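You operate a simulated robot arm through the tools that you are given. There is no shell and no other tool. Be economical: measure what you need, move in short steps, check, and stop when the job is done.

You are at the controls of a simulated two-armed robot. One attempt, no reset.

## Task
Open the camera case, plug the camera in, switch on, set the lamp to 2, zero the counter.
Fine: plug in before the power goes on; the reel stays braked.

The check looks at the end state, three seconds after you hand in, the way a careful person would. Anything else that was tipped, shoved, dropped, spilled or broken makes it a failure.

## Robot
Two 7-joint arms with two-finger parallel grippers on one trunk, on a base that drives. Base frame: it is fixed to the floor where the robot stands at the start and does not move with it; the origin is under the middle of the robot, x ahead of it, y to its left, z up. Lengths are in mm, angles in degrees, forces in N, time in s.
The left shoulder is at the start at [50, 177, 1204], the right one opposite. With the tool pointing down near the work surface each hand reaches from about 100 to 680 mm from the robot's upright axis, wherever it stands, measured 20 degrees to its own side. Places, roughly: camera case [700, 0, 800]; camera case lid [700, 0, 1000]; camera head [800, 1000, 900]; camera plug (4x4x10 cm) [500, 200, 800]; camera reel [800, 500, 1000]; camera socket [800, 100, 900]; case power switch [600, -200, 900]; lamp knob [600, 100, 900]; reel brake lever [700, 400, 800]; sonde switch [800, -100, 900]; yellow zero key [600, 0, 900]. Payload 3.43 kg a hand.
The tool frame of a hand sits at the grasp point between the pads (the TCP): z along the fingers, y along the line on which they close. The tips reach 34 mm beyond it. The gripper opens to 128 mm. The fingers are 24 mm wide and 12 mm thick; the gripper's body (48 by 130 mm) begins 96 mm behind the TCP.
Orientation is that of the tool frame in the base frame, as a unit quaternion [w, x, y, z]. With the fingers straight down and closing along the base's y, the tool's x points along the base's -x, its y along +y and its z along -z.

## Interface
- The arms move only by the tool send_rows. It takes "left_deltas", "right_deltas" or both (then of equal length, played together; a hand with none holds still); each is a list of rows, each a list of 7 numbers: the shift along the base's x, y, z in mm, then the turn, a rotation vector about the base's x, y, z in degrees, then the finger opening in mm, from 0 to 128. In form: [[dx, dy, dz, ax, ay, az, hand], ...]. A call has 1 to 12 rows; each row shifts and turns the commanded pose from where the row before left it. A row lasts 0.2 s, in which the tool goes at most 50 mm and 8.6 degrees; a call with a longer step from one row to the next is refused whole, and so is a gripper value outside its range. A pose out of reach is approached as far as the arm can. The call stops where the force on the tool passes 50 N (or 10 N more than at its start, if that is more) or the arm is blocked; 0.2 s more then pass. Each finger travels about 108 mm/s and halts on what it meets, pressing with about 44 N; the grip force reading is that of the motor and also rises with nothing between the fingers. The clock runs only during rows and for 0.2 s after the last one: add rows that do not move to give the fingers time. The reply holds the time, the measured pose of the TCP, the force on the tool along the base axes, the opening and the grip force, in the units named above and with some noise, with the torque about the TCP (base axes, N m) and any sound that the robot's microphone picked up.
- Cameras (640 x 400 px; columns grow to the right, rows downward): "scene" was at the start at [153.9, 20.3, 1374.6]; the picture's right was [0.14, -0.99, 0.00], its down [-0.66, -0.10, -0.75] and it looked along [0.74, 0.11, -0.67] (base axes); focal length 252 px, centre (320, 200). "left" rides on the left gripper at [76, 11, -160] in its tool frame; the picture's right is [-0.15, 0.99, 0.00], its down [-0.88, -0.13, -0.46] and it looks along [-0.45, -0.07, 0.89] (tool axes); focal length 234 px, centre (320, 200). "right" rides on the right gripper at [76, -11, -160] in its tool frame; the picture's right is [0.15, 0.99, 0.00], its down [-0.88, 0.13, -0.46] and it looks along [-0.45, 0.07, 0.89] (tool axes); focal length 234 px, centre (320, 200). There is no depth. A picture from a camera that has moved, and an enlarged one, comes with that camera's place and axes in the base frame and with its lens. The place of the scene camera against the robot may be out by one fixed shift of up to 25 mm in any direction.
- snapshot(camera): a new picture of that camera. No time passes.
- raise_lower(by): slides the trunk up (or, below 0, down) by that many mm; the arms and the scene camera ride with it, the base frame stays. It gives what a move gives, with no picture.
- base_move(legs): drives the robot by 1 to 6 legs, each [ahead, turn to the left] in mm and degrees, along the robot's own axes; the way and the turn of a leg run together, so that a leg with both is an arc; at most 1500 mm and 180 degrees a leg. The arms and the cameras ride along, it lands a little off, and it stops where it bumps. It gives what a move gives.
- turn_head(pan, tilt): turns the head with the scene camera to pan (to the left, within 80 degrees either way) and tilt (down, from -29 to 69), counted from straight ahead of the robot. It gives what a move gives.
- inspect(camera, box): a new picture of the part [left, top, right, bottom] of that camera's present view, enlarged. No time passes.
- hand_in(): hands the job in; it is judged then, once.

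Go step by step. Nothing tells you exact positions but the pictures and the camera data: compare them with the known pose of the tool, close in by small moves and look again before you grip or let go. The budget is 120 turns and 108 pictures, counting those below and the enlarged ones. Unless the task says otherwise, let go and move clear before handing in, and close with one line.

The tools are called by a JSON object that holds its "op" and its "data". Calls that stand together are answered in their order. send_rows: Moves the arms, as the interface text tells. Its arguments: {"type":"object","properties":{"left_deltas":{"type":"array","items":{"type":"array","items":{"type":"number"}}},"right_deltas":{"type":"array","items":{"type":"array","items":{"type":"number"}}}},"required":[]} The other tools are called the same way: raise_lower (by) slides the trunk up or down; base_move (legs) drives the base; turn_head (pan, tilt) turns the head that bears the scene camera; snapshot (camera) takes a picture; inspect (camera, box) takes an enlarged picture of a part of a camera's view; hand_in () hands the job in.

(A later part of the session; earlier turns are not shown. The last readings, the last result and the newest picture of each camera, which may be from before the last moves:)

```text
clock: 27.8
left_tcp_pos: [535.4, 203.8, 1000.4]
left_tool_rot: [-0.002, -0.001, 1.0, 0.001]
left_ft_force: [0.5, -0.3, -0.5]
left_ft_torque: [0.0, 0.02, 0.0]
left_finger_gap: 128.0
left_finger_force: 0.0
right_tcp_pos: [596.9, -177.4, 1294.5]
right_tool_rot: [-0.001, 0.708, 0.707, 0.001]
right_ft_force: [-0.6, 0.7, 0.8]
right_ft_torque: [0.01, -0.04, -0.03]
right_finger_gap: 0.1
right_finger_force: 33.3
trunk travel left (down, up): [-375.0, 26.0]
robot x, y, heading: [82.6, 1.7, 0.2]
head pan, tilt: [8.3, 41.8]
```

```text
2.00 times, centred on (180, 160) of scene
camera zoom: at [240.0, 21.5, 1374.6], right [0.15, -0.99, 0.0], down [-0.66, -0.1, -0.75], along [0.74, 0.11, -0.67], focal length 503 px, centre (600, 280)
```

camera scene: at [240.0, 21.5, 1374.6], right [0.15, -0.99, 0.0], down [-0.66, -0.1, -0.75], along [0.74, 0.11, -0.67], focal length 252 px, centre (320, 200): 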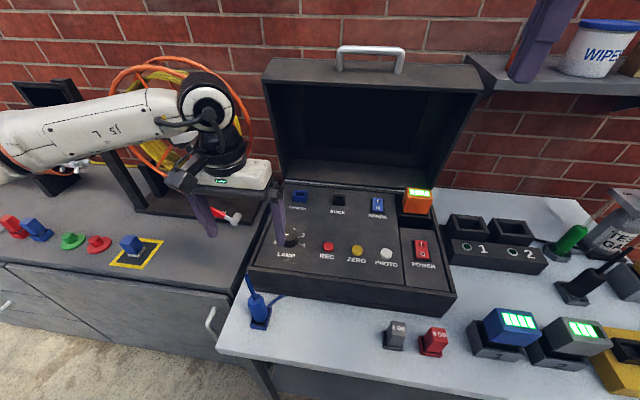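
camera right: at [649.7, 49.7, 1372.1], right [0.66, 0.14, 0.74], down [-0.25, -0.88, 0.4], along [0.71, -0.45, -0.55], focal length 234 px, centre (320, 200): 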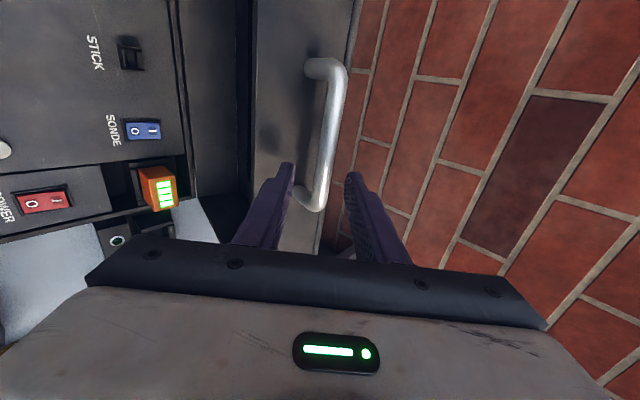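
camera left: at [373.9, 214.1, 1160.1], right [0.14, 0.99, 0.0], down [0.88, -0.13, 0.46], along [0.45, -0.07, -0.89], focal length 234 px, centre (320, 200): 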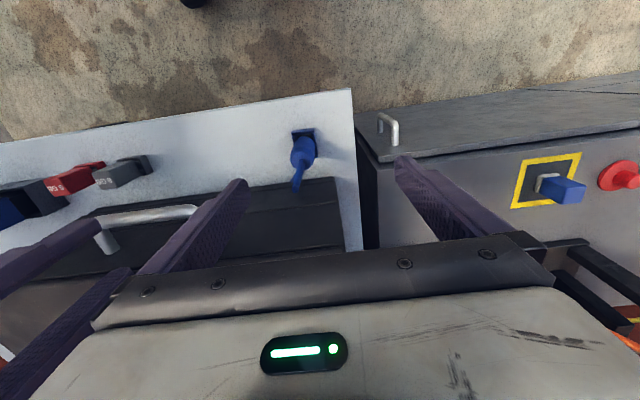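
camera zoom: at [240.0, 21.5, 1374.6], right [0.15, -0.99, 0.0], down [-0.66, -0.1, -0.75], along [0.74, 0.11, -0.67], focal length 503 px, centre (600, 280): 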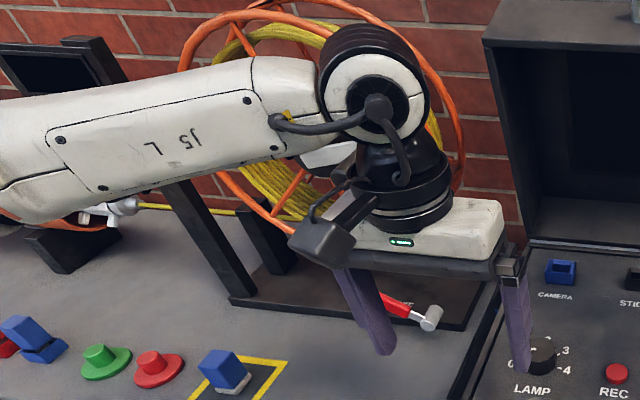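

The plug stands vertically at about [460, 180]. I'll bring the left hand above it for a better view and triangulation.

{"op": "send_rows", "data": {"left_deltas": [[0, 0, 20, 0, 0, 0, 128], [0, 0, 20, 0, 0, 0, 128], [-20, -6, 0, 0, 0, 0, 128], [-20, -6, 0, 0, 0, 0, 128], [-20, -6, 0, 0, 0, 0, 128], [-15, -6, 0, 0, 0, 0, 128]]}}

{"op": "snapshot", "data": {"camera": "left"}}

{"op": "inspect", "data": {"camera": "scene", "box": [200, 170, 460, 330]}}

{"op": "snapshot", "data": {"camera": "right"}}

```text
clock: 29.2
left_tcp_pos: [461.0, 178.7, 1039.3]
left_tool_rot: [-0.001, -0.001, 1.0, 0.0]
left_ft_force: [0.4, 0.0, -0.3]
left_ft_torque: [0.02, -0.02, 0.01]
left_finger_gap: 128.0
left_finger_force: 0.0
right_tcp_pos: [596.7, -177.8, 1293.7]
right_tool_rot: [-0.001, 0.709, 0.706, 0.001]
right_ft_force: [0.1, -0.6, -1.2]
right_ft_torque: [0.02, -0.03, 0.01]
right_finger_gap: 0.0
right_finger_force: 32.8
trunk travel left (down, up): [-375.0, 26.0]
robot x, y, heading: [86.9, 2.3, 0.3]
head pan, tilt: [8.3, 41.8]
```

```text
71 pictures are left
camera left: at [385.7, 189.6, 1199.3], right [0.15, 0.99, 0.0], down [0.88, -0.13, 0.45], along [0.45, -0.07, -0.89], focal length 234 px, centre (320, 200)
```

left: 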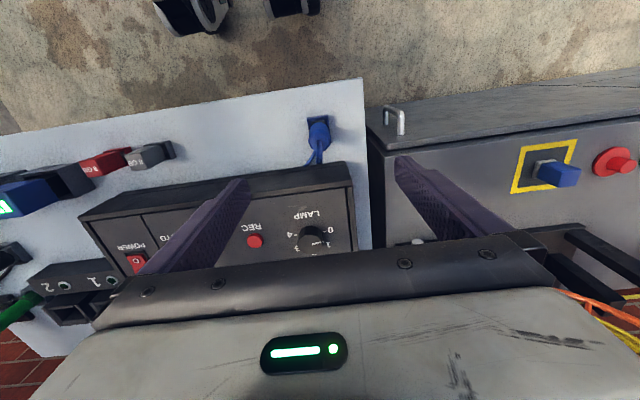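

```text
2.46 times, centred on (330, 250) of scene
camera zoom: at [240.1, 22.0, 1374.6], right [0.15, -0.99, 0.0], down [-0.66, -0.1, -0.75], along [0.74, 0.11, -0.67], focal length 619 px, centre (295, 77)
```

zoom: 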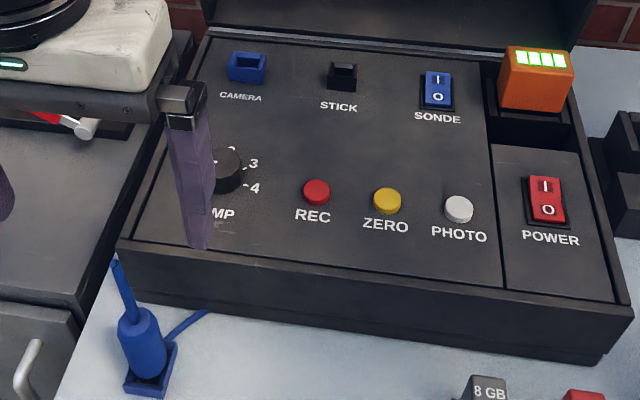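

```text
69 pictures are left
camera right: at [584.7, -101.1, 1453.9], right [0.99, 0.14, 0.0], down [0.13, -0.88, 0.45], along [0.07, -0.45, -0.89], focal length 234 px, centre (320, 200)
```

right: 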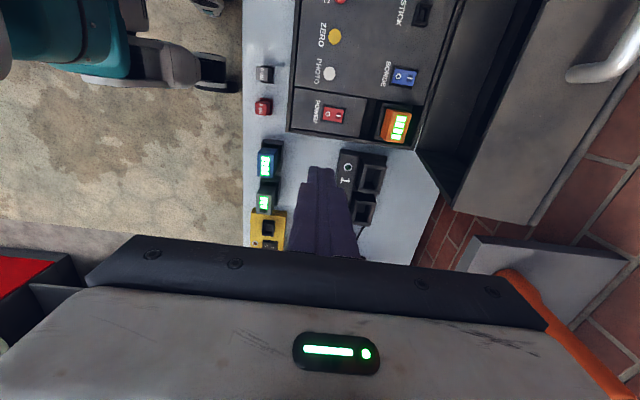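

{"op": "inspect", "data": {"camera": "left", "box": [280, 95, 360, 175]}}

{"op": "inspect", "data": {"camera": "left", "box": [270, 190, 370, 270]}}

```text
5.00 times, centred on (320, 135) of left
camera zoom: at [385.7, 189.6, 1199.3], right [0.15, 0.99, 0.0], down [0.88, -0.13, 0.45], along [0.45, -0.07, -0.89], focal length 1171 px, centre (320, 525)
```

zoom: 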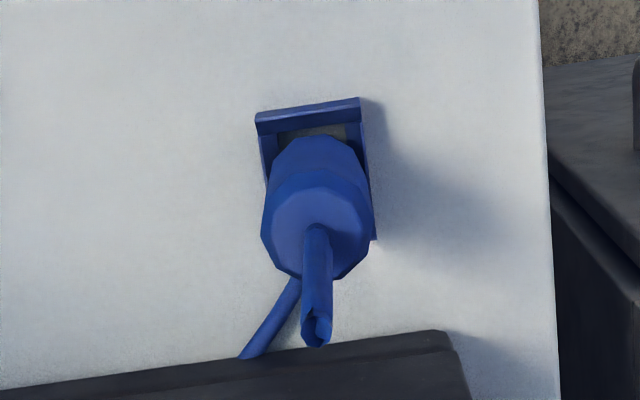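

```text
5.00 times, centred on (320, 230) of left
camera zoom: at [385.7, 189.6, 1199.3], right [0.15, 0.99, 0.0], down [0.88, -0.13, 0.45], along [0.45, -0.07, -0.89], focal length 1171 px, centre (320, 50)
```

zoom: 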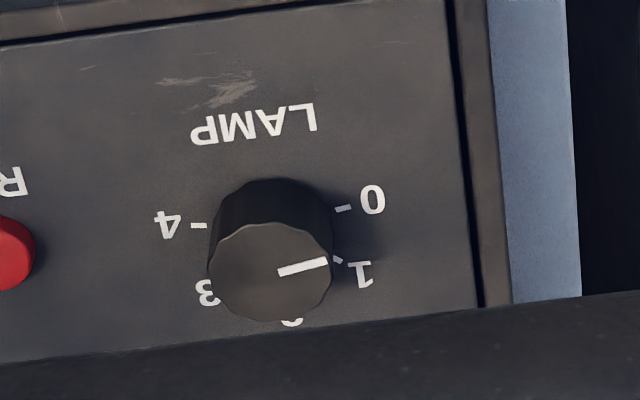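

Table is at z≈800, the plug axis at about [462, 177], its body top near 865 and its rod tip near 957. I'll lower the left hand over it with the fingers straddling along y.

{"op": "send_rows", "data": {"left_deltas": [[0, -1, -25, 0, 0, 0, 100], [0, 0, -25, 0, 0, 0, 80], [0, 0, -25, 0, 0, 0, 70], [0, 0, -25, 0, 0, 0, 70], [0, 0, -25, 0, 0, 0, 70], [0, 0, -20, 0, 0, 0, 70]]}}

{"op": "snapshot", "data": {"camera": "left"}}

{"op": "inspect", "data": {"camera": "scene", "box": [200, 230, 330, 340]}}

```text
clock: 30.6
left_tcp_pos: [460.8, 176.6, 894.8]
left_tool_rot: [0.0, 0.0, 1.0, 0.0]
left_ft_force: [-0.1, -1.2, 0.2]
left_ft_torque: [0.04, -0.04, -0.02]
left_finger_gap: 70.0
left_finger_force: 0.1
right_tcp_pos: [598.1, -177.6, 1294.1]
right_tool_rot: [0.001, 0.708, 0.706, 0.001]
right_ft_force: [-0.2, 0.2, 0.0]
right_ft_torque: [0.02, -0.01, -0.01]
right_finger_gap: 0.3
right_finger_force: 32.7
trunk travel left (down, up): [-375.0, 26.0]
robot x, y, heading: [84.6, -0.9, 0.1]
head pan, tilt: [8.3, 41.8]
```

```text
66 pictures are left
camera left: at [386.2, 188.2, 1054.9], right [0.15, 0.99, 0.0], down [0.88, -0.13, 0.45], along [0.45, -0.07, -0.89], focal length 234 px, centre (320, 200)
```

left: 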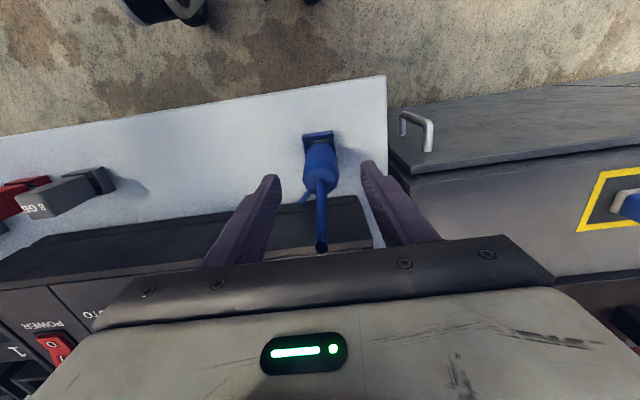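

```text
3.64 times, centred on (265, 285) of scene
camera zoom: at [240.2, 22.1, 1374.6], right [0.15, -0.99, 0.0], down [-0.66, -0.1, -0.75], along [0.74, 0.11, -0.67], focal length 915 px, centre (520, -109)
```

zoom: 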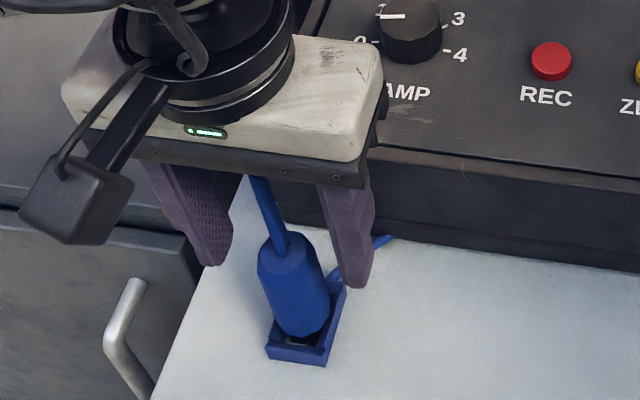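

The fingers are centred on the plug. I'll go down 30 mm and close.

{"op": "send_rows", "data": {"left_deltas": [[1, 0, -15, 0, 0, 0, 70], [0, 0, -15, 0, 0, 0, 70], [0, 0, 0, 0, 0, 0, 0], [0, 0, 0, 0, 0, 0, 0], [0, 0, 0, 0, 0, 0, 0]]}}

{"op": "snapshot", "data": {"camera": "left"}}

{"op": "inspect", "data": {"camera": "scene", "box": [200, 230, 330, 340]}}

```text
clock: 31.8
left_tcp_pos: [460.0, 177.7, 864.2]
left_tool_rot: [-0.001, 0.0, 1.0, 0.0]
left_ft_force: [0.4, 0.8, -0.1]
left_ft_torque: [0.01, 0.0, 0.0]
left_finger_gap: 30.6
left_finger_force: 43.4
right_tcp_pos: [598.0, -176.5, 1294.0]
right_tool_rot: [0.0, 0.708, 0.706, 0.002]
right_ft_force: [0.4, 0.0, 0.0]
right_ft_torque: [-0.02, -0.02, 0.02]
right_finger_gap: 0.0
right_finger_force: 33.4
trunk travel left (down, up): [-375.0, 26.0]
robot x, y, heading: [86.4, 4.2, 0.1]
head pan, tilt: [8.3, 41.8]
```

```text
64 pictures are left
camera left: at [385.7, 189.2, 1024.1], right [0.15, 0.99, 0.0], down [0.88, -0.13, 0.45], along [0.45, -0.07, -0.89], focal length 234 px, centre (320, 200)
```

left: 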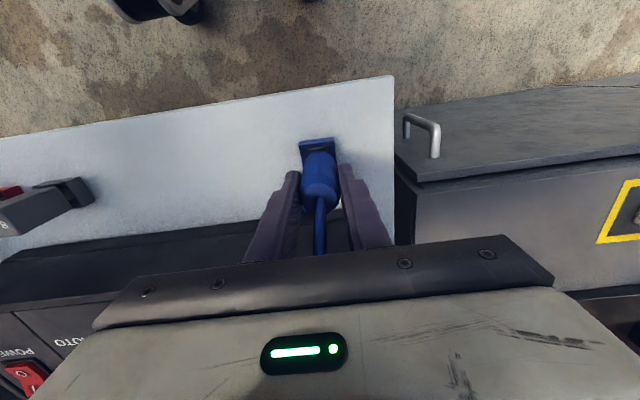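

```text
3.64 times, centred on (265, 285) of scene
camera zoom: at [240.2, 22.1, 1374.5], right [0.15, -0.99, 0.0], down [-0.66, -0.1, -0.75], along [0.74, 0.11, -0.67], focal length 915 px, centre (520, -109)
```

zoom: 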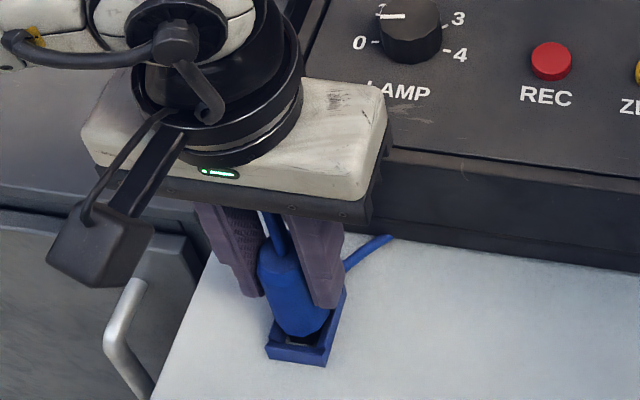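

Gripped at 30.6 mm. I'll lift straight up and look.

{"op": "send_rows", "data": {"left_deltas": [[0, 0, 8, 0, 0, 0, 0], [0, 0, 12, 0, 0, 0, 0], [0, 0, 20, 0, 0, 0, 0], [0, 0, 20, 0, 0, 0, 0], [0, 0, 20, 0, 0, 0, 0], [0, 0, 20, 0, 0, 0, 0], [0, 0, 20, 0, 0, 0, 0], [0, 0, 20, 0, 0, 0, 0], [0, 0, 20, 0, 0, 0, 0], [0, 0, 10, 0, 0, 0, 0]]}}

{"op": "snapshot", "data": {"camera": "scene"}}

{"op": "snapshot", "data": {"camera": "left"}}

```text
clock: 34.0
left_tcp_pos: [461.7, 179.0, 1034.0]
left_tool_rot: [0.0, 0.0, 1.0, 0.001]
left_ft_force: [0.2, -0.7, -0.4]
left_ft_torque: [-0.01, -0.02, 0.01]
left_finger_gap: 30.4
left_finger_force: 44.0
right_tcp_pos: [596.7, -177.2, 1292.6]
right_tool_rot: [0.0, 0.708, 0.706, 0.001]
right_ft_force: [-0.5, -0.4, 0.5]
right_ft_torque: [0.0, 0.02, 0.02]
right_finger_gap: 0.0
right_finger_force: 33.1
trunk travel left (down, up): [-375.0, 26.0]
robot x, y, heading: [84.7, 2.3, 0.4]
head pan, tilt: [8.3, 41.8]
```

```text
62 pictures are left
camera scene: at [240.1, 22.1, 1374.6], right [0.15, -0.99, 0.0], down [-0.66, -0.1, -0.75], along [0.74, 0.11, -0.67], focal length 252 px, centre (320, 200)
```

scene: 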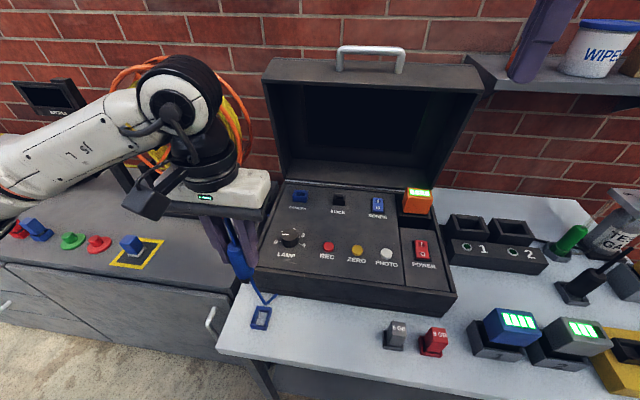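

```text
61 pictures are left
camera left: at [387.0, 189.5, 1193.8], right [0.15, 0.99, 0.0], down [0.88, -0.13, 0.45], along [0.45, -0.07, -0.89], focal length 234 px, centre (320, 200)
```

left: 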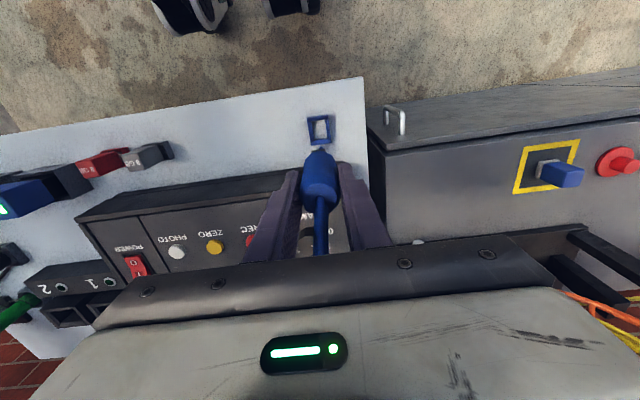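

The plug came out cleanly. I'll check its lower end and then carry it toward the socket.

{"op": "inspect", "data": {"camera": "scene", "box": [200, 210, 320, 330]}}

{"op": "send_rows", "data": {"left_deltas": [[10, 0, 20, 0, 0, 0, 0], [20, -2, 10, 0, 0, 0, 0], [30, -3, 0, 0, 0, 0, 0], [30, -3, 0, 0, 0, 0, 0], [30, -3, 0, 0, 0, 0, 0], [30, -3, 0, 0, 0, 0, 0], [20, -2, 0, 0, 0, 0, 0], [10, -1, 0, 0, 0, 0, 0]]}}

{"op": "snapshot", "data": {"camera": "left"}}

{"op": "snapshot", "data": {"camera": "scene"}}

```text
3.33 times, centred on (260, 270) of scene
camera zoom: at [240.1, 22.1, 1374.6], right [0.15, -0.99, 0.0], down [-0.66, -0.1, -0.75], along [0.74, 0.11, -0.67], focal length 838 px, centre (520, -33)
```

zoom: 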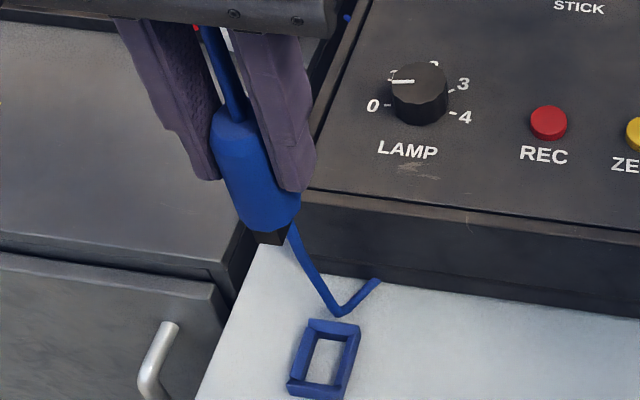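

```text
clock: 35.8
left_tcp_pos: [642.4, 162.4, 1062.9]
left_tool_rot: [-0.002, -0.001, 1.0, -0.001]
left_ft_force: [0.7, 0.5, -0.6]
left_ft_torque: [-0.01, 0.02, 0.0]
left_finger_gap: 30.8
left_finger_force: 43.7
right_tcp_pos: [597.0, -177.2, 1293.4]
right_tool_rot: [0.0, 0.708, 0.706, 0.001]
right_ft_force: [0.0, -0.2, -0.7]
right_ft_torque: [0.0, -0.01, 0.02]
right_finger_gap: 0.0
right_finger_force: 33.0
trunk travel left (down, up): [-375.0, 26.0]
robot x, y, heading: [87.5, 3.3, 0.3]
head pan, tilt: [8.3, 41.8]
```

```text
59 pictures are left
camera left: at [567.5, 172.1, 1222.9], right [0.15, 0.99, 0.0], down [0.88, -0.13, 0.45], along [0.45, -0.07, -0.89], focal length 234 px, centre (320, 200)
```

left: 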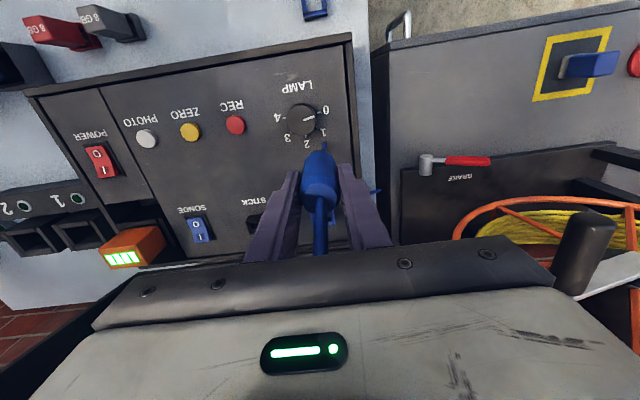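

```text
58 pictures are left
camera scene: at [240.3, 22.0, 1374.5], right [0.15, -0.99, 0.0], down [-0.66, -0.1, -0.75], along [0.74, 0.11, -0.67], focal length 252 px, centre (320, 200)
```

scene: 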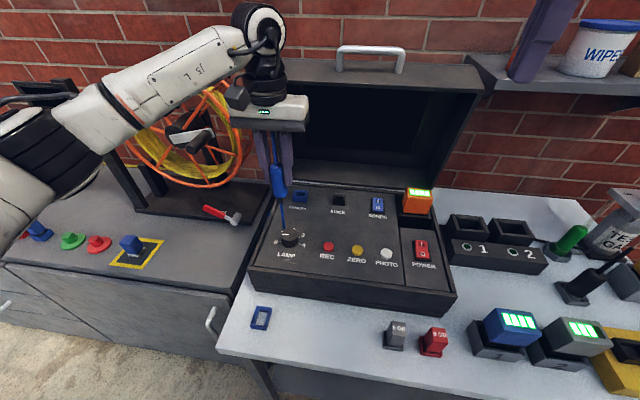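

{"op": "inspect", "data": {"camera": "scene", "box": [255, 140, 405, 250]}}

{"op": "send_rows", "data": {"left_deltas": [[0, 20, 0, 0, 0, 0, 0], [0, 25, 0, 0, 0, 0, 0], [0, 25, 0, 0, 0, 0, 0], [0, 10, 0, 0, 0, 0, 0]]}}

{"op": "snapshot", "data": {"camera": "left"}}

{"op": "inspect", "data": {"camera": "scene", "box": [255, 140, 405, 250]}}

```text
3.64 times, centred on (330, 195) of scene
camera zoom: at [240.3, 22.0, 1374.5], right [0.15, -0.99, 0.0], down [-0.66, -0.1, -0.75], along [0.74, 0.11, -0.67], focal length 915 px, centre (284, 218)
```

zoom: 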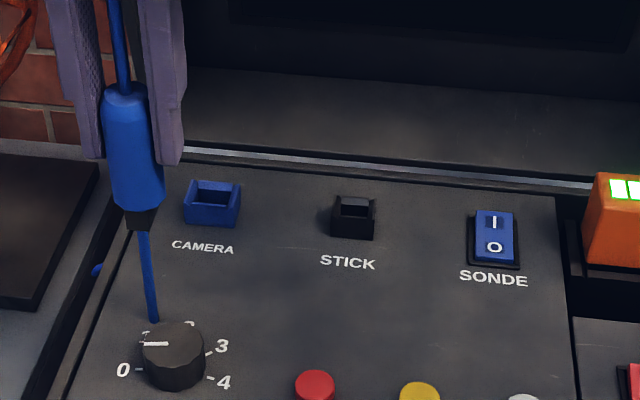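

```text
clock: 36.8
left_tcp_pos: [641.6, 241.3, 1063.6]
left_tool_rot: [-0.002, 0.001, 1.0, 0.001]
left_ft_force: [-0.3, 0.7, -0.2]
left_ft_torque: [0.01, 0.02, 0.01]
left_finger_gap: 30.6
left_finger_force: 43.9
right_tcp_pos: [597.0, -175.8, 1292.3]
right_tool_rot: [0.001, 0.708, 0.706, 0.0]
right_ft_force: [0.1, -0.2, 0.3]
right_ft_torque: [0.0, -0.02, 0.0]
right_finger_gap: 0.1
right_finger_force: 33.0
trunk travel left (down, up): [-375.0, 26.0]
robot x, y, heading: [84.6, -0.5, 0.0]
head pan, tilt: [8.3, 41.8]
```

```text
56 pictures are left
camera left: at [566.8, 252.3, 1225.0], right [0.15, 0.99, 0.0], down [0.88, -0.13, 0.45], along [0.45, -0.07, -0.89], focal length 234 px, centre (320, 200)
```

left: 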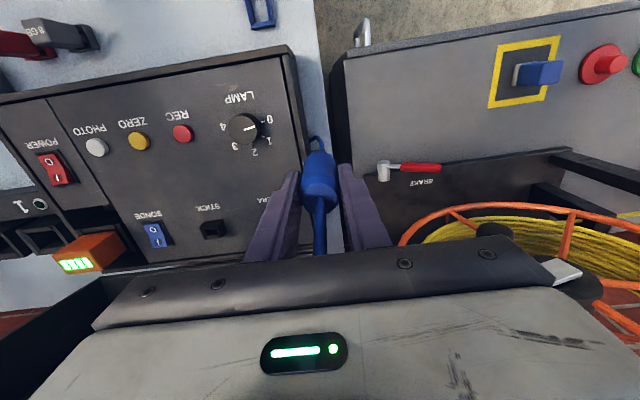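

```text
3.64 times, centred on (330, 195) of scene
camera zoom: at [240.1, 22.1, 1374.6], right [0.15, -0.99, 0.0], down [-0.66, -0.1, -0.75], along [0.74, 0.11, -0.67], focal length 915 px, centre (284, 218)
```

zoom: 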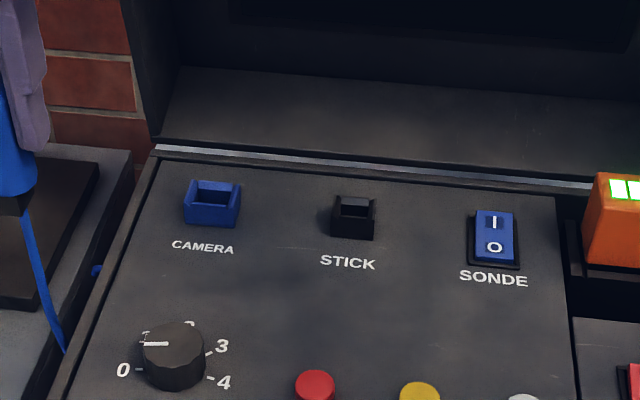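

The socket opening looks wide along y, while the holder was long along x, so the plug probably needs a quarter turn. I'll check for a key.

{"op": "inspect", "data": {"camera": "scene", "box": [280, 180, 330, 212]}}

{"op": "inspect", "data": {"camera": "scene", "box": [240, 296, 280, 336]}}

{"op": "inspect", "data": {"camera": "scene", "box": [225, 150, 285, 210]}}

{"op": "inspect", "data": {"camera": "left", "box": [230, 0, 290, 40]}}

```text
12.50 times, centred on (305, 196) of scene
camera zoom: at [240.1, 22.1, 1374.6], right [0.15, -0.99, 0.0], down [-0.66, -0.1, -0.75], along [0.74, 0.11, -0.67], focal length 3144 px, centre (508, 250)
```

zoom: 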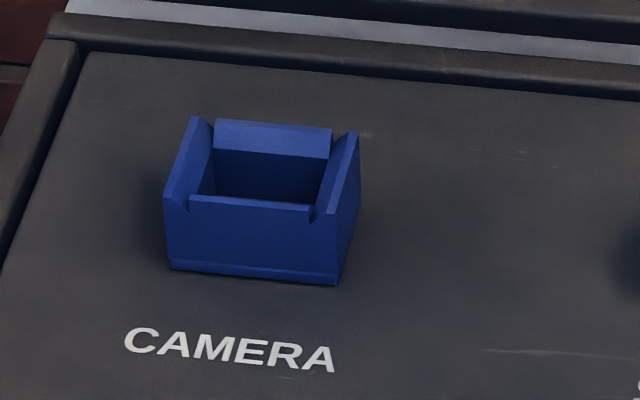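

```text
10.00 times, centred on (260, 316) of scene
camera zoom: at [240.1, 22.1, 1374.6], right [0.15, -0.99, 0.0], down [-0.66, -0.1, -0.75], along [0.74, 0.11, -0.67], focal length 2515 px, centre (920, -960)
```

zoom: 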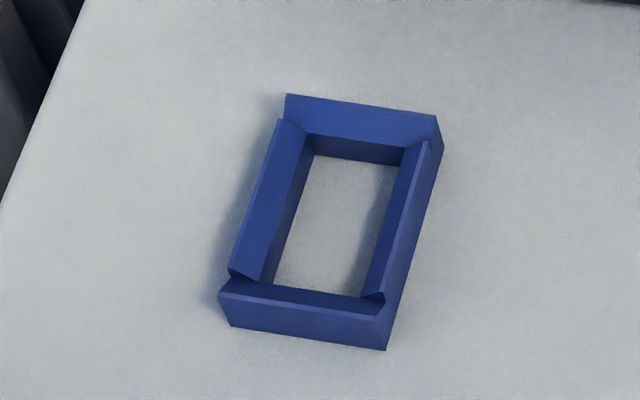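

```text
6.67 times, centred on (255, 180) of scene
camera zoom: at [240.1, 22.1, 1374.6], right [0.15, -0.99, 0.0], down [-0.66, -0.1, -0.75], along [0.74, 0.11, -0.67], focal length 1677 px, centre (753, 333)
```

zoom: 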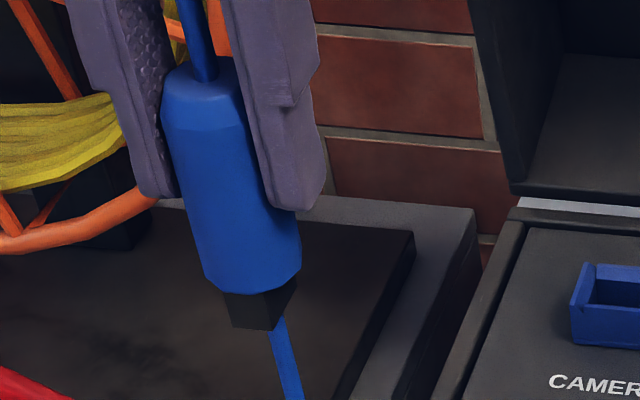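

```text
10.00 times, centred on (260, 20) of left
camera zoom: at [566.8, 252.3, 1225.0], right [0.15, 0.99, 0.0], down [0.88, -0.13, 0.45], along [0.45, -0.07, -0.89], focal length 2342 px, centre (920, 2000)
```

zoom: 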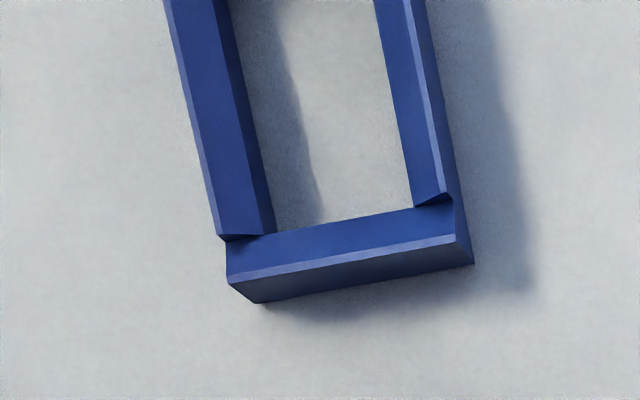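

The socket is turned a quarter turn relative to the holder, with symmetric walls. I'll yaw the left hand +90° and place it where its camera sees the socket next to the plug.

{"op": "send_rows", "data": {"left_deltas": [[5, -9, 0, 0, 0, 8.2, 0], [5, -9, 0, 0, 0, 8.2, 0], [5, -9, 0, 0, 0, 8.2, 0], [5, -9, 0, 0, 0, 8.2, 0], [5, -9, 0, 0, 0, 8.2, 0], [5, -9, 0, 0, 0, 8.2, 0], [5, -9, 0, 0, 0, 8.2, 0], [5, -9, 0, 0, 0, 8.2, 0], [5, -9, 0, 0, 0, 8.2, 0], [5, -9, 0, 0, 0, 8.2, 0], [8, 0, 0, 0, 0, 8, 0]]}}

{"op": "snapshot", "data": {"camera": "left"}}

{"op": "snapshot", "data": {"camera": "scene"}}

```text
clock: 39.2
left_tcp_pos: [699.1, 150.7, 1062.6]
left_tool_rot: [0.001, 0.708, -0.706, 0.001]
left_ft_force: [-0.6, -0.7, 0.0]
left_ft_torque: [0.01, 0.01, 0.0]
left_finger_gap: 30.6
left_finger_force: 44.1
right_tcp_pos: [598.1, -176.8, 1293.0]
right_tool_rot: [0.0, 0.708, 0.706, 0.001]
right_ft_force: [0.4, 0.0, 0.5]
right_ft_torque: [0.0, -0.01, -0.02]
right_finger_gap: 0.0
right_finger_force: 33.1
trunk travel left (down, up): [-375.0, 26.0]
robot x, y, heading: [84.7, 1.3, 0.3]
head pan, tilt: [8.3, 41.8]
```

```text
50 pictures are left
camera left: at [689.7, 74.7, 1223.4], right [-0.99, 0.14, 0.0], down [0.13, 0.88, 0.45], along [0.07, 0.45, -0.89], focal length 234 px, centre (320, 200)
```

left: 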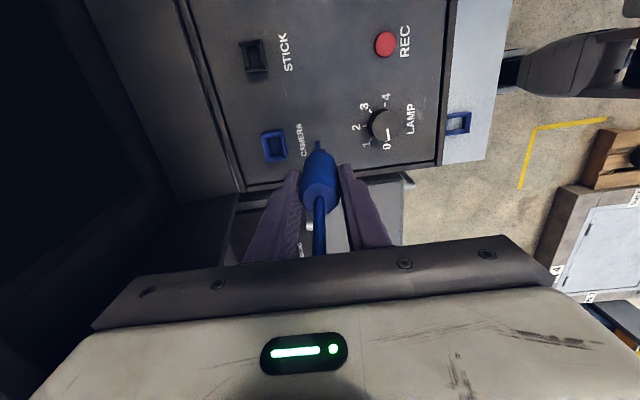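

```text
49 pictures are left
camera scene: at [240.3, 22.0, 1374.5], right [0.15, -0.99, 0.0], down [-0.66, -0.1, -0.75], along [0.74, 0.11, -0.67], focal length 252 px, centre (320, 200)
```

scene: 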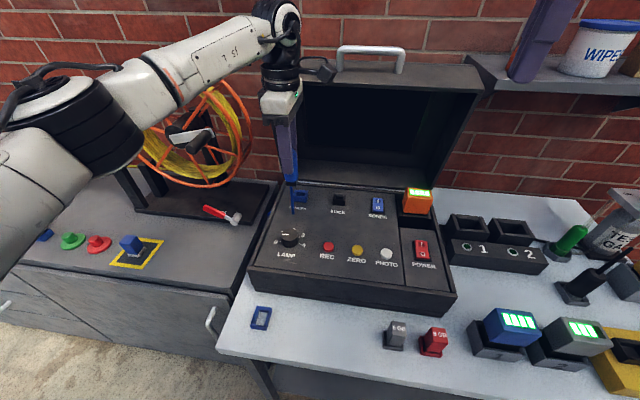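

{"op": "inspect", "data": {"camera": "left", "box": [250, 120, 350, 200]}}

{"op": "send_rows", "data": {"left_deltas": [[10, -1, -10, 0, 0, 0, 0], [10, -1, -10, 0, 0, 0, 0], [10, -2, -10, 0, 0, 0, 0], [6, 0, -10, 0, 0, 0, 0], [0, 0, 0, 0, 0, 0, 0]]}}

{"op": "inspect", "data": {"camera": "left", "box": [250, 100, 370, 200]}}

{"op": "inspect", "data": {"camera": "scene", "box": [250, 130, 350, 230]}}

```text
5.00 times, centred on (300, 160) of left
camera zoom: at [689.7, 74.7, 1223.4], right [-0.99, 0.14, 0.0], down [0.13, 0.88, 0.45], along [0.07, 0.45, -0.89], focal length 1171 px, centre (420, 400)
```

zoom: 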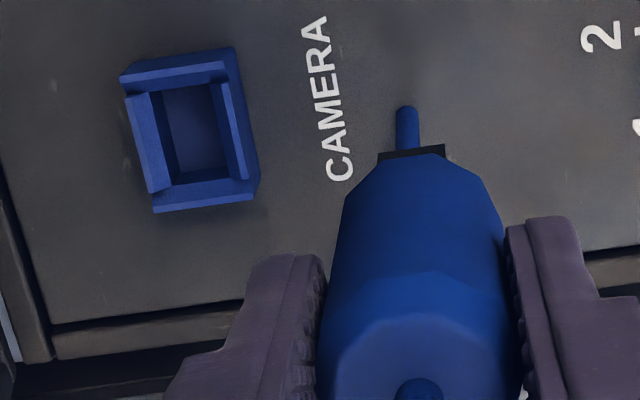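

```text
clock: 40.4
left_tcp_pos: [734.9, 147.3, 1023.8]
left_tool_rot: [0.001, 0.708, -0.706, 0.0]
left_ft_force: [0.4, -0.3, -0.9]
left_ft_torque: [0.03, -0.01, 0.04]
left_finger_gap: 30.7
left_finger_force: 44.0
right_tcp_pos: [597.6, -177.6, 1293.1]
right_tool_rot: [0.0, 0.709, 0.706, 0.001]
right_ft_force: [-0.1, -0.2, 1.1]
right_ft_torque: [0.0, -0.04, 0.0]
right_finger_gap: 0.0
right_finger_force: 32.7
trunk travel left (down, up): [-375.0, 26.0]
robot x, y, heading: [84.2, 0.6, 0.1]
head pan, tilt: [8.3, 41.8]
```

```text
4.00 times, centred on (310, 150) of left
camera zoom: at [723.8, 71.2, 1184.9], right [-0.99, 0.15, 0.0], down [0.13, 0.88, 0.45], along [0.07, 0.45, -0.89], focal length 937 px, centre (360, 400)
```

zoom: 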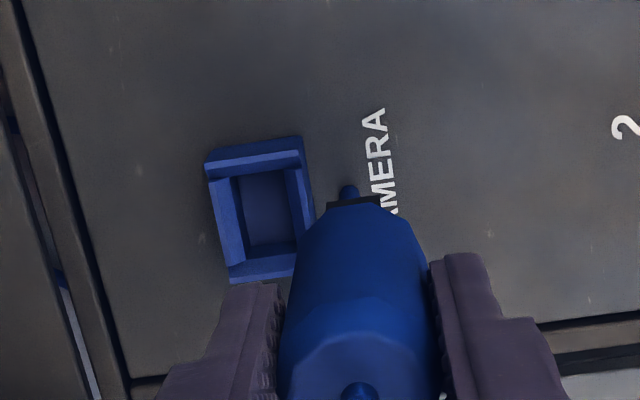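

```text
4.00 times, centred on (300, 180) of scene
camera zoom: at [240.1, 22.1, 1374.6], right [0.15, -0.99, 0.0], down [-0.66, -0.1, -0.75], along [0.74, 0.11, -0.67], focal length 1006 px, centre (400, 280)
```

zoom: 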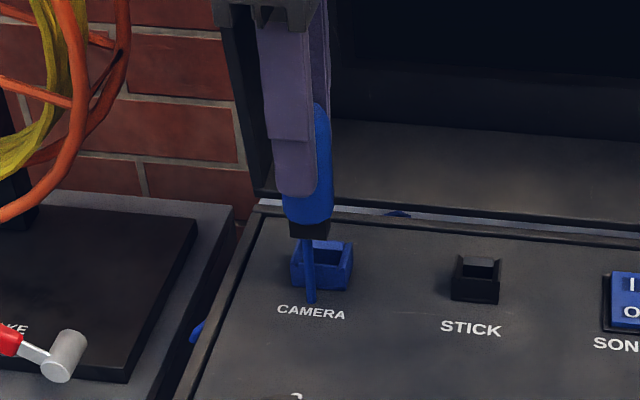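

Two views put the socket rim centre at about [765, 145.5, 903] with the plug tip roughly 80 mm below the TCP. I'll move above it and check.

{"op": "send_rows", "data": {"left_deltas": [[10, -1, 0, 0, 0, 0, 0], [10, -1, 0, 0, 0, 0, 0], [10, 0, 0, 0, 0, 0, 0], [0, 0, -8, 0, 0, 0, 0], [0, 0, -6, 0, 0, 0, 0], [0, 0, 0, 0, 0, 0, 0]]}}

{"op": "inspect", "data": {"camera": "left", "box": [270, 100, 370, 200]}}

{"op": "inspect", "data": {"camera": "scene", "box": [270, 150, 340, 220]}}

```text
clock: 41.8
left_tcp_pos: [736.4, 148.9, 1011.6]
left_tool_rot: [0.001, 0.707, -0.707, 0.001]
left_ft_force: [0.7, 0.1, -1.7]
left_ft_torque: [0.0, 0.01, 0.0]
left_finger_gap: 30.8
left_finger_force: 44.2
left hand out of reach, approached as far as the arm can: row 1, 2, 3
right_tcp_pos: [596.6, -176.8, 1292.9]
right_tool_rot: [0.0, 0.708, 0.706, 0.001]
right_ft_force: [0.6, 0.7, 0.1]
right_ft_torque: [-0.01, 0.0, 0.03]
right_finger_gap: 0.0
right_finger_force: 33.2
trunk travel left (down, up): [-375.0, 26.0]
robot x, y, heading: [86.0, 0.8, 0.4]
head pan, tilt: [8.3, 41.8]
```

```text
4.00 times, centred on (320, 150) of left
camera zoom: at [726.6, 71.9, 1170.2], right [-0.99, 0.15, 0.0], down [0.13, 0.88, 0.45], along [0.07, 0.45, -0.89], focal length 937 px, centre (320, 400)
```

zoom: 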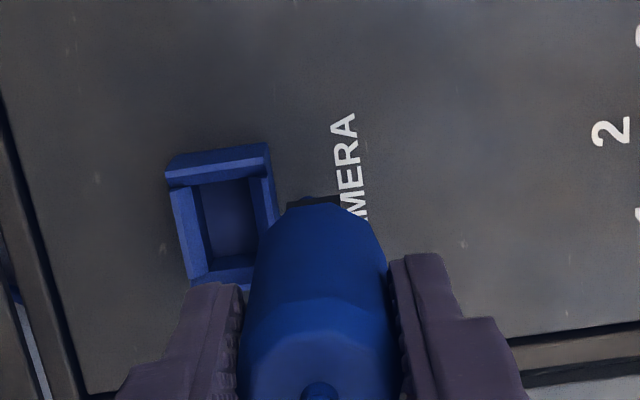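

```text
5.71 times, centred on (305, 185) of scene
camera zoom: at [240.2, 22.1, 1374.6], right [0.15, -0.99, 0.0], down [-0.66, -0.1, -0.75], along [0.74, 0.11, -0.67], focal length 1437 px, centre (406, 286)
```

zoom: 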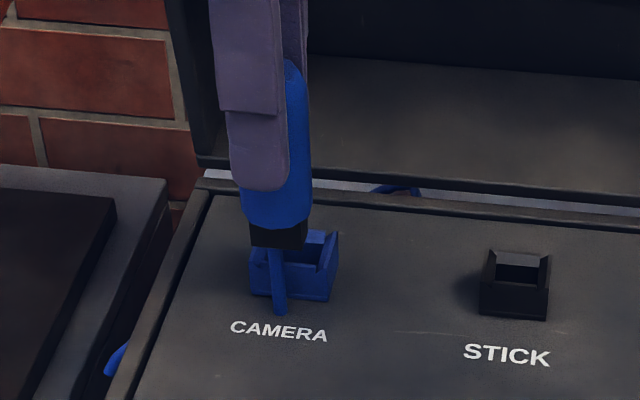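

That's the reach limit at x≈736. I'll pull back slightly to reset the command and then drive the base forward a little.

{"op": "send_rows", "data": {"left_deltas": [[-10, 1, 4, 0, 0, 0, 0], [-10, 1, 4, 0, 0, 0, 0], [-10, 0, 4, 0, 0, 0, 0], [0, 0, 4, 0, 0, 0, 0]]}}

{"op": "base_move", "data": {"legs": [[70, 0]]}}

{"op": "snapshot", "data": {"camera": "scene"}}

```text
clock: 42.8
left_tcp_pos: [706.6, 150.8, 1026.6]
left_tool_rot: [0.002, 0.707, -0.707, 0.001]
left_ft_force: [0.2, 0.3, -0.6]
left_ft_torque: [-0.01, 0.01, -0.01]
left_finger_gap: 30.5
left_finger_force: 43.9
right_tcp_pos: [597.4, -176.9, 1293.3]
right_tool_rot: [0.0, 0.708, 0.706, 0.001]
right_ft_force: [0.2, -0.2, 0.5]
right_ft_torque: [0.02, 0.03, 0.01]
right_finger_gap: 0.1
right_finger_force: 33.4
trunk travel left (down, up): [-375.0, 26.0]
robot x, y, heading: [86.9, 1.0, 0.1]
head pan, tilt: [8.3, 41.8]
```

```text
clock: 43.8
left_tcp_pos: [776.6, 149.1, 1025.3]
left_tool_rot: [-0.001, -0.706, 0.708, 0.001]
left_ft_force: [-0.3, 0.2, -2.0]
left_ft_torque: [0.06, -0.04, -0.01]
left_finger_gap: 30.8
left_finger_force: 44.0
right_tcp_pos: [667.5, -177.0, 1293.4]
right_tool_rot: [-0.001, 0.708, 0.707, 0.0]
right_ft_force: [0.2, -0.6, -0.1]
right_ft_torque: [0.01, 0.02, 0.0]
right_finger_gap: 0.1
right_finger_force: 33.1
trunk travel left (down, up): [-375.0, 26.0]
robot x, y, heading: [154.2, 3.7, 0.1]
head pan, tilt: [8.3, 41.8]
```

```text
43 pictures are left
camera scene: at [310.0, 22.1, 1374.4], right [0.15, -0.99, 0.0], down [-0.66, -0.1, -0.75], along [0.74, 0.11, -0.67], focal length 252 px, centre (320, 200)
```

scene: 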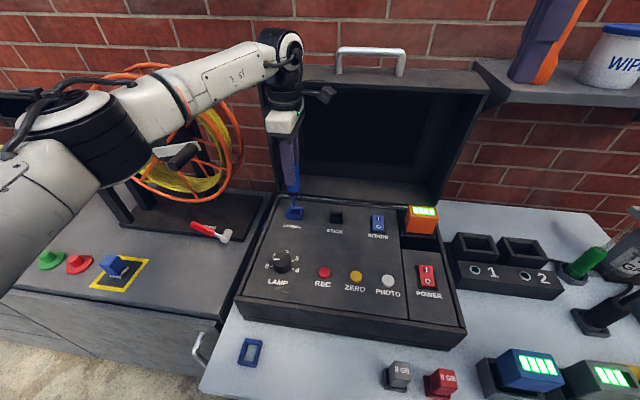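

{"op": "send_rows", "data": {"left_deltas": [[-6, -2, 0, 0, 0, 0, 0], [-5.5, -2, -6, 0, 0, 0, 0], [0, 0, -8, 0, 0, 0, 0], [0, 0, -8, 0, 0, 0, 0], [0, 0, 0, 0, 0, 0, 0]]}}

{"op": "inspect", "data": {"camera": "left", "box": [270, 100, 370, 200]}}

{"op": "inspect", "data": {"camera": "scene", "box": [260, 170, 330, 240]}}

```text
clock: 45.0
left_tcp_pos: [765.1, 144.8, 1004.4]
left_tool_rot: [0.0, -0.706, 0.708, 0.0]
left_ft_force: [0.2, 0.0, -0.5]
left_ft_torque: [0.02, -0.02, -0.03]
left_finger_gap: 30.7
left_finger_force: 44.4
right_tcp_pos: [666.1, -178.5, 1292.1]
right_tool_rot: [0.0, 0.708, 0.706, 0.002]
right_ft_force: [-0.6, -0.6, 0.7]
right_ft_torque: [-0.01, -0.01, 0.02]
right_finger_gap: 0.0
right_finger_force: 33.4
trunk travel left (down, up): [-375.0, 26.0]
robot x, y, heading: [156.6, -0.5, -0.1]
head pan, tilt: [8.3, 41.8]
```

```text
4.00 times, centred on (320, 150) of left
camera zoom: at [754.0, 69.4, 1164.5], right [-0.99, 0.15, 0.0], down [0.13, 0.88, 0.45], along [0.07, 0.45, -0.89], focal length 937 px, centre (320, 400)
```

zoom: 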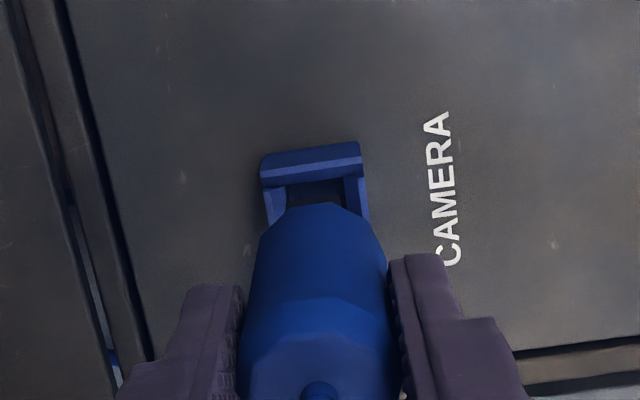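

```text
5.71 times, centred on (295, 205) of scene
camera zoom: at [309.0, 22.0, 1374.6], right [0.15, -0.99, 0.0], down [-0.66, -0.1, -0.75], along [0.74, 0.11, -0.67], focal length 1437 px, centre (463, 171)
```

zoom: 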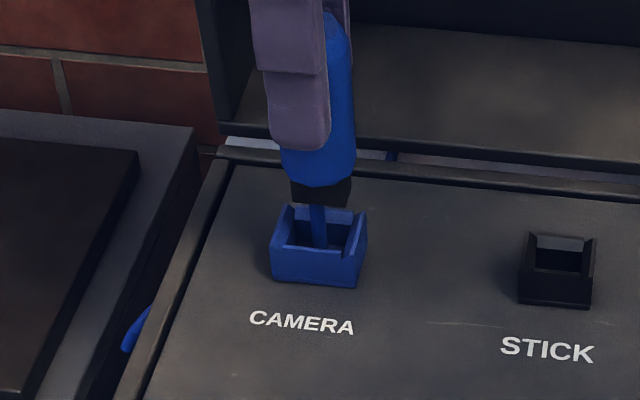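

The plug is lined up above the socket within 1–2 mm. I'll lower slowly and watch the force.

{"op": "send_rows", "data": {"left_deltas": [[0, 1, -5, 0, 0, 0, 0], [0, 0, -5, 0, 0, 0, 0], [0, 0, -5, 0, 0, 0, 0], [0, 0, -4, 0, 0, 0, 0], [0, 0, -4, 0, 0, 0, 0], [0, 0, 0, 0, 0, 0, 0]]}}

{"op": "inspect", "data": {"camera": "scene", "box": [260, 170, 330, 240]}}

```text
clock: 46.4
left_tcp_pos: [763.3, 146.5, 981.0]
left_tool_rot: [-0.001, -0.707, 0.707, -0.001]
left_ft_force: [0.0, -0.9, -1.0]
left_ft_torque: [0.02, 0.01, 0.01]
left_finger_gap: 30.5
left_finger_force: 43.9
right_tcp_pos: [664.0, -178.0, 1293.1]
right_tool_rot: [-0.001, 0.709, 0.706, 0.002]
right_ft_force: [-0.4, 0.4, 0.1]
right_ft_torque: [-0.04, 0.02, 0.02]
right_finger_gap: 0.1
right_finger_force: 33.3
trunk travel left (down, up): [-375.0, 26.0]
robot x, y, heading: [155.2, 2.2, 0.5]
head pan, tilt: [8.3, 41.8]
```

```text
5.71 times, centred on (295, 205) of scene
camera zoom: at [309.1, 22.0, 1374.6], right [0.15, -0.99, 0.0], down [-0.66, -0.1, -0.75], along [0.74, 0.11, -0.67], focal length 1437 px, centre (463, 171)
```

zoom: 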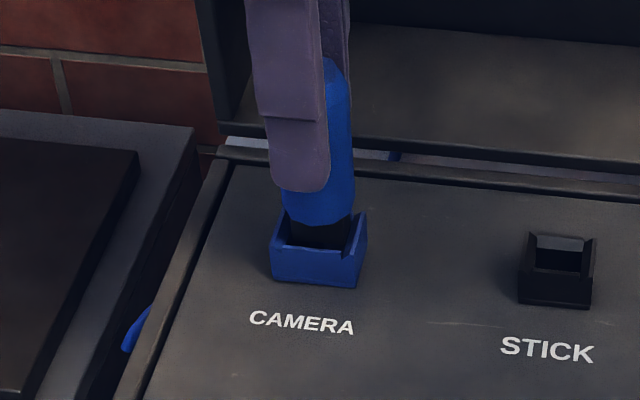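

The tip is entering the socket. I'll keep pressing down in small steps.

{"op": "send_rows", "data": {"left_deltas": [[0, 0, -3, 0, 0, 0, 0], [0, 0, -3, 0, 0, 0, 0], [0, 0, -3, 0, 0, 0, 0], [0, 0, -3, 0, 0, 0, 0], [0, 0, -3, 0, 0, 0, 0], [0, 0, 0, 0, 0, 0, 0]]}}

{"op": "inspect", "data": {"camera": "scene", "box": [260, 170, 330, 240]}}

```text
clock: 47.8
left_tcp_pos: [762.0, 147.4, 967.9]
left_tool_rot: [0.001, -0.707, 0.707, -0.001]
left_ft_force: [-2.6, 5.5, 17.4]
left_ft_torque: [0.39, -0.26, 0.03]
left_finger_gap: 30.5
left_finger_force: 44.5
right_tcp_pos: [664.6, -177.2, 1293.7]
right_tool_rot: [0.001, 0.708, 0.706, 0.002]
right_ft_force: [1.0, -0.4, -0.4]
right_ft_torque: [-0.01, 0.02, -0.01]
right_finger_gap: 0.2
right_finger_force: 32.6
trunk travel left (down, up): [-375.0, 26.0]
robot x, y, heading: [154.1, -0.4, 0.1]
head pan, tilt: [8.3, 41.8]
```

```text
5.71 times, centred on (295, 205) of scene
camera zoom: at [307.3, 22.2, 1374.7], right [0.15, -0.99, 0.0], down [-0.66, -0.1, -0.75], along [0.74, 0.11, -0.66], focal length 1437 px, centre (463, 171)
```

zoom: 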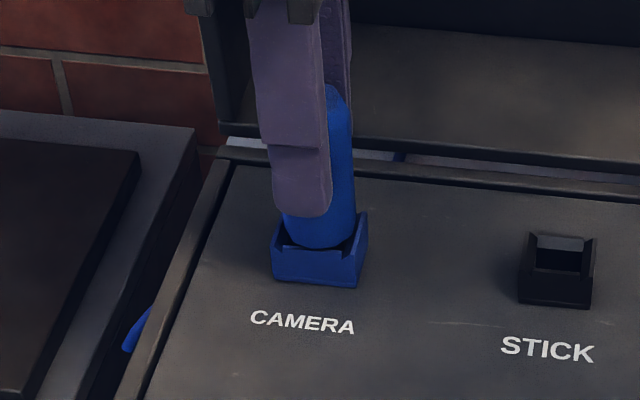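

Resistance is at 17 N and it looks nearly seated. I'll nudge +y a bit and press slightly more to feel whether it clicks home.

{"op": "send_rows", "data": {"left_deltas": [[0, 1, 0, 0, 0, 0, 0], [0, 0, -2, 0, 0, 0, 0], [0, 0, -2, 0, 0, 0, 0], [0, 0, 0, 0, 0, 0, 0]]}}

{"op": "inspect", "data": {"camera": "left", "box": [270, 100, 370, 200]}}

```text
clock: 48.8
left_tcp_pos: [762.7, 146.8, 966.7]
left_tool_rot: [0.001, -0.707, 0.707, -0.002]
left_ft_force: [-3.1, 3.5, 30.3]
left_ft_torque: [0.14, 0.34, -0.01]
left_finger_gap: 30.6
left_finger_force: 44.3
right_tcp_pos: [662.3, -177.2, 1295.6]
right_tool_rot: [0.001, 0.708, 0.706, 0.003]
right_ft_force: [0.1, 0.1, 0.8]
right_ft_torque: [-0.02, 0.01, 0.0]
right_finger_gap: 0.0
right_finger_force: 33.3
trunk travel left (down, up): [-375.0, 26.0]
robot x, y, heading: [156.6, 2.3, -0.2]
head pan, tilt: [8.3, 41.8]
```

```text
4.00 times, centred on (320, 150) of left
camera zoom: at [751.2, 71.2, 1127.5], right [-0.99, 0.15, -0.01], down [0.13, 0.88, 0.45], along [0.07, 0.45, -0.89], focal length 937 px, centre (320, 400)
```

zoom: 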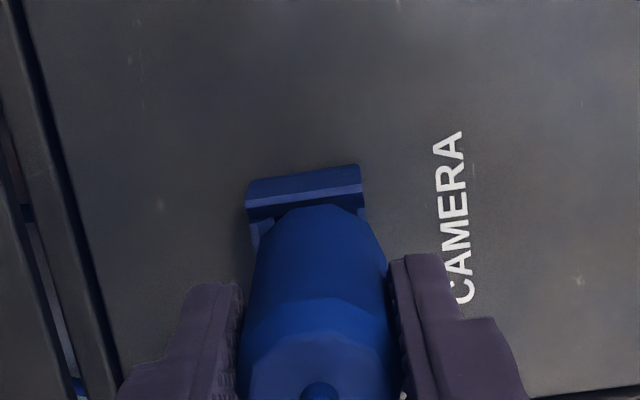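

It has reached a firm stop (30 N, no more travel), with the body shoulder at rim height. I'll release and rise straight up.

{"op": "send_rows", "data": {"left_deltas": [[0, 0, 2, 0, 0, 0, 30], [0, 0, 0, 0, 0, 0, 50], [0, 0, 0, 0, 0, 0, 60], [0, 0, 10, 0, 0, 0, 60], [0, 0, 20, 0, 0, 0, 60], [0, 0, 25, 0, 0, 0, 60], [0, 0, 25, 0, 0, 0, 60], [0, 0, 25, 0, 0, 0, 60], [0, 0, 25, 0, 0, 0, 60], [0, 0, 15, 0, 0, 0, 60]]}}

{"op": "inspect", "data": {"camera": "scene", "box": [250, 160, 370, 260]}}

{"op": "snapshot", "data": {"camera": "left"}}

```text
clock: 50.6
left_tcp_pos: [759.7, 145.8, 1049.7]
left_tool_rot: [-0.011, -0.705, 0.709, 0.015]
left_ft_force: [1.9, -0.4, -22.4]
left_ft_torque: [-0.35, 1.56, -0.08]
left_finger_gap: 60.2
left_finger_force: 0.0
right_tcp_pos: [665.1, -176.8, 1293.0]
right_tool_rot: [0.001, 0.709, 0.706, 0.002]
right_ft_force: [-0.9, 0.3, -0.6]
right_ft_torque: [0.02, -0.09, 0.0]
right_finger_gap: 0.0
right_finger_force: 32.9
trunk travel left (down, up): [-375.0, 26.0]
robot x, y, heading: [154.2, -1.7, 0.3]
head pan, tilt: [8.3, 41.8]
stopped in row 9 (left hand): the force on the tool passed its limit at 60 N (the readings are from after the stop); the commanded pose is now the measured one
```

```text
4.00 times, centred on (310, 210) of scene
camera zoom: at [309.1, 22.2, 1374.4], right [0.15, -0.99, 0.0], down [-0.66, -0.1, -0.75], along [0.74, 0.11, -0.67], focal length 1006 px, centre (360, 160)
```

zoom: 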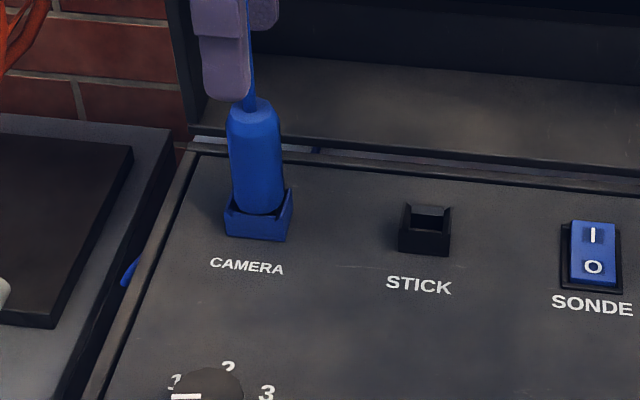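

```text
36 pictures are left
camera left: at [755.0, 69.8, 1211.1], right [-0.99, 0.15, 0.04], down [0.15, 0.88, 0.46], along [0.04, 0.46, -0.89], focal length 234 px, centre (320, 200)
```

left: 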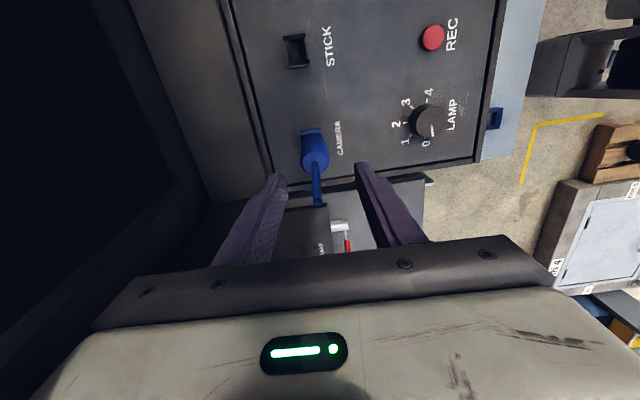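

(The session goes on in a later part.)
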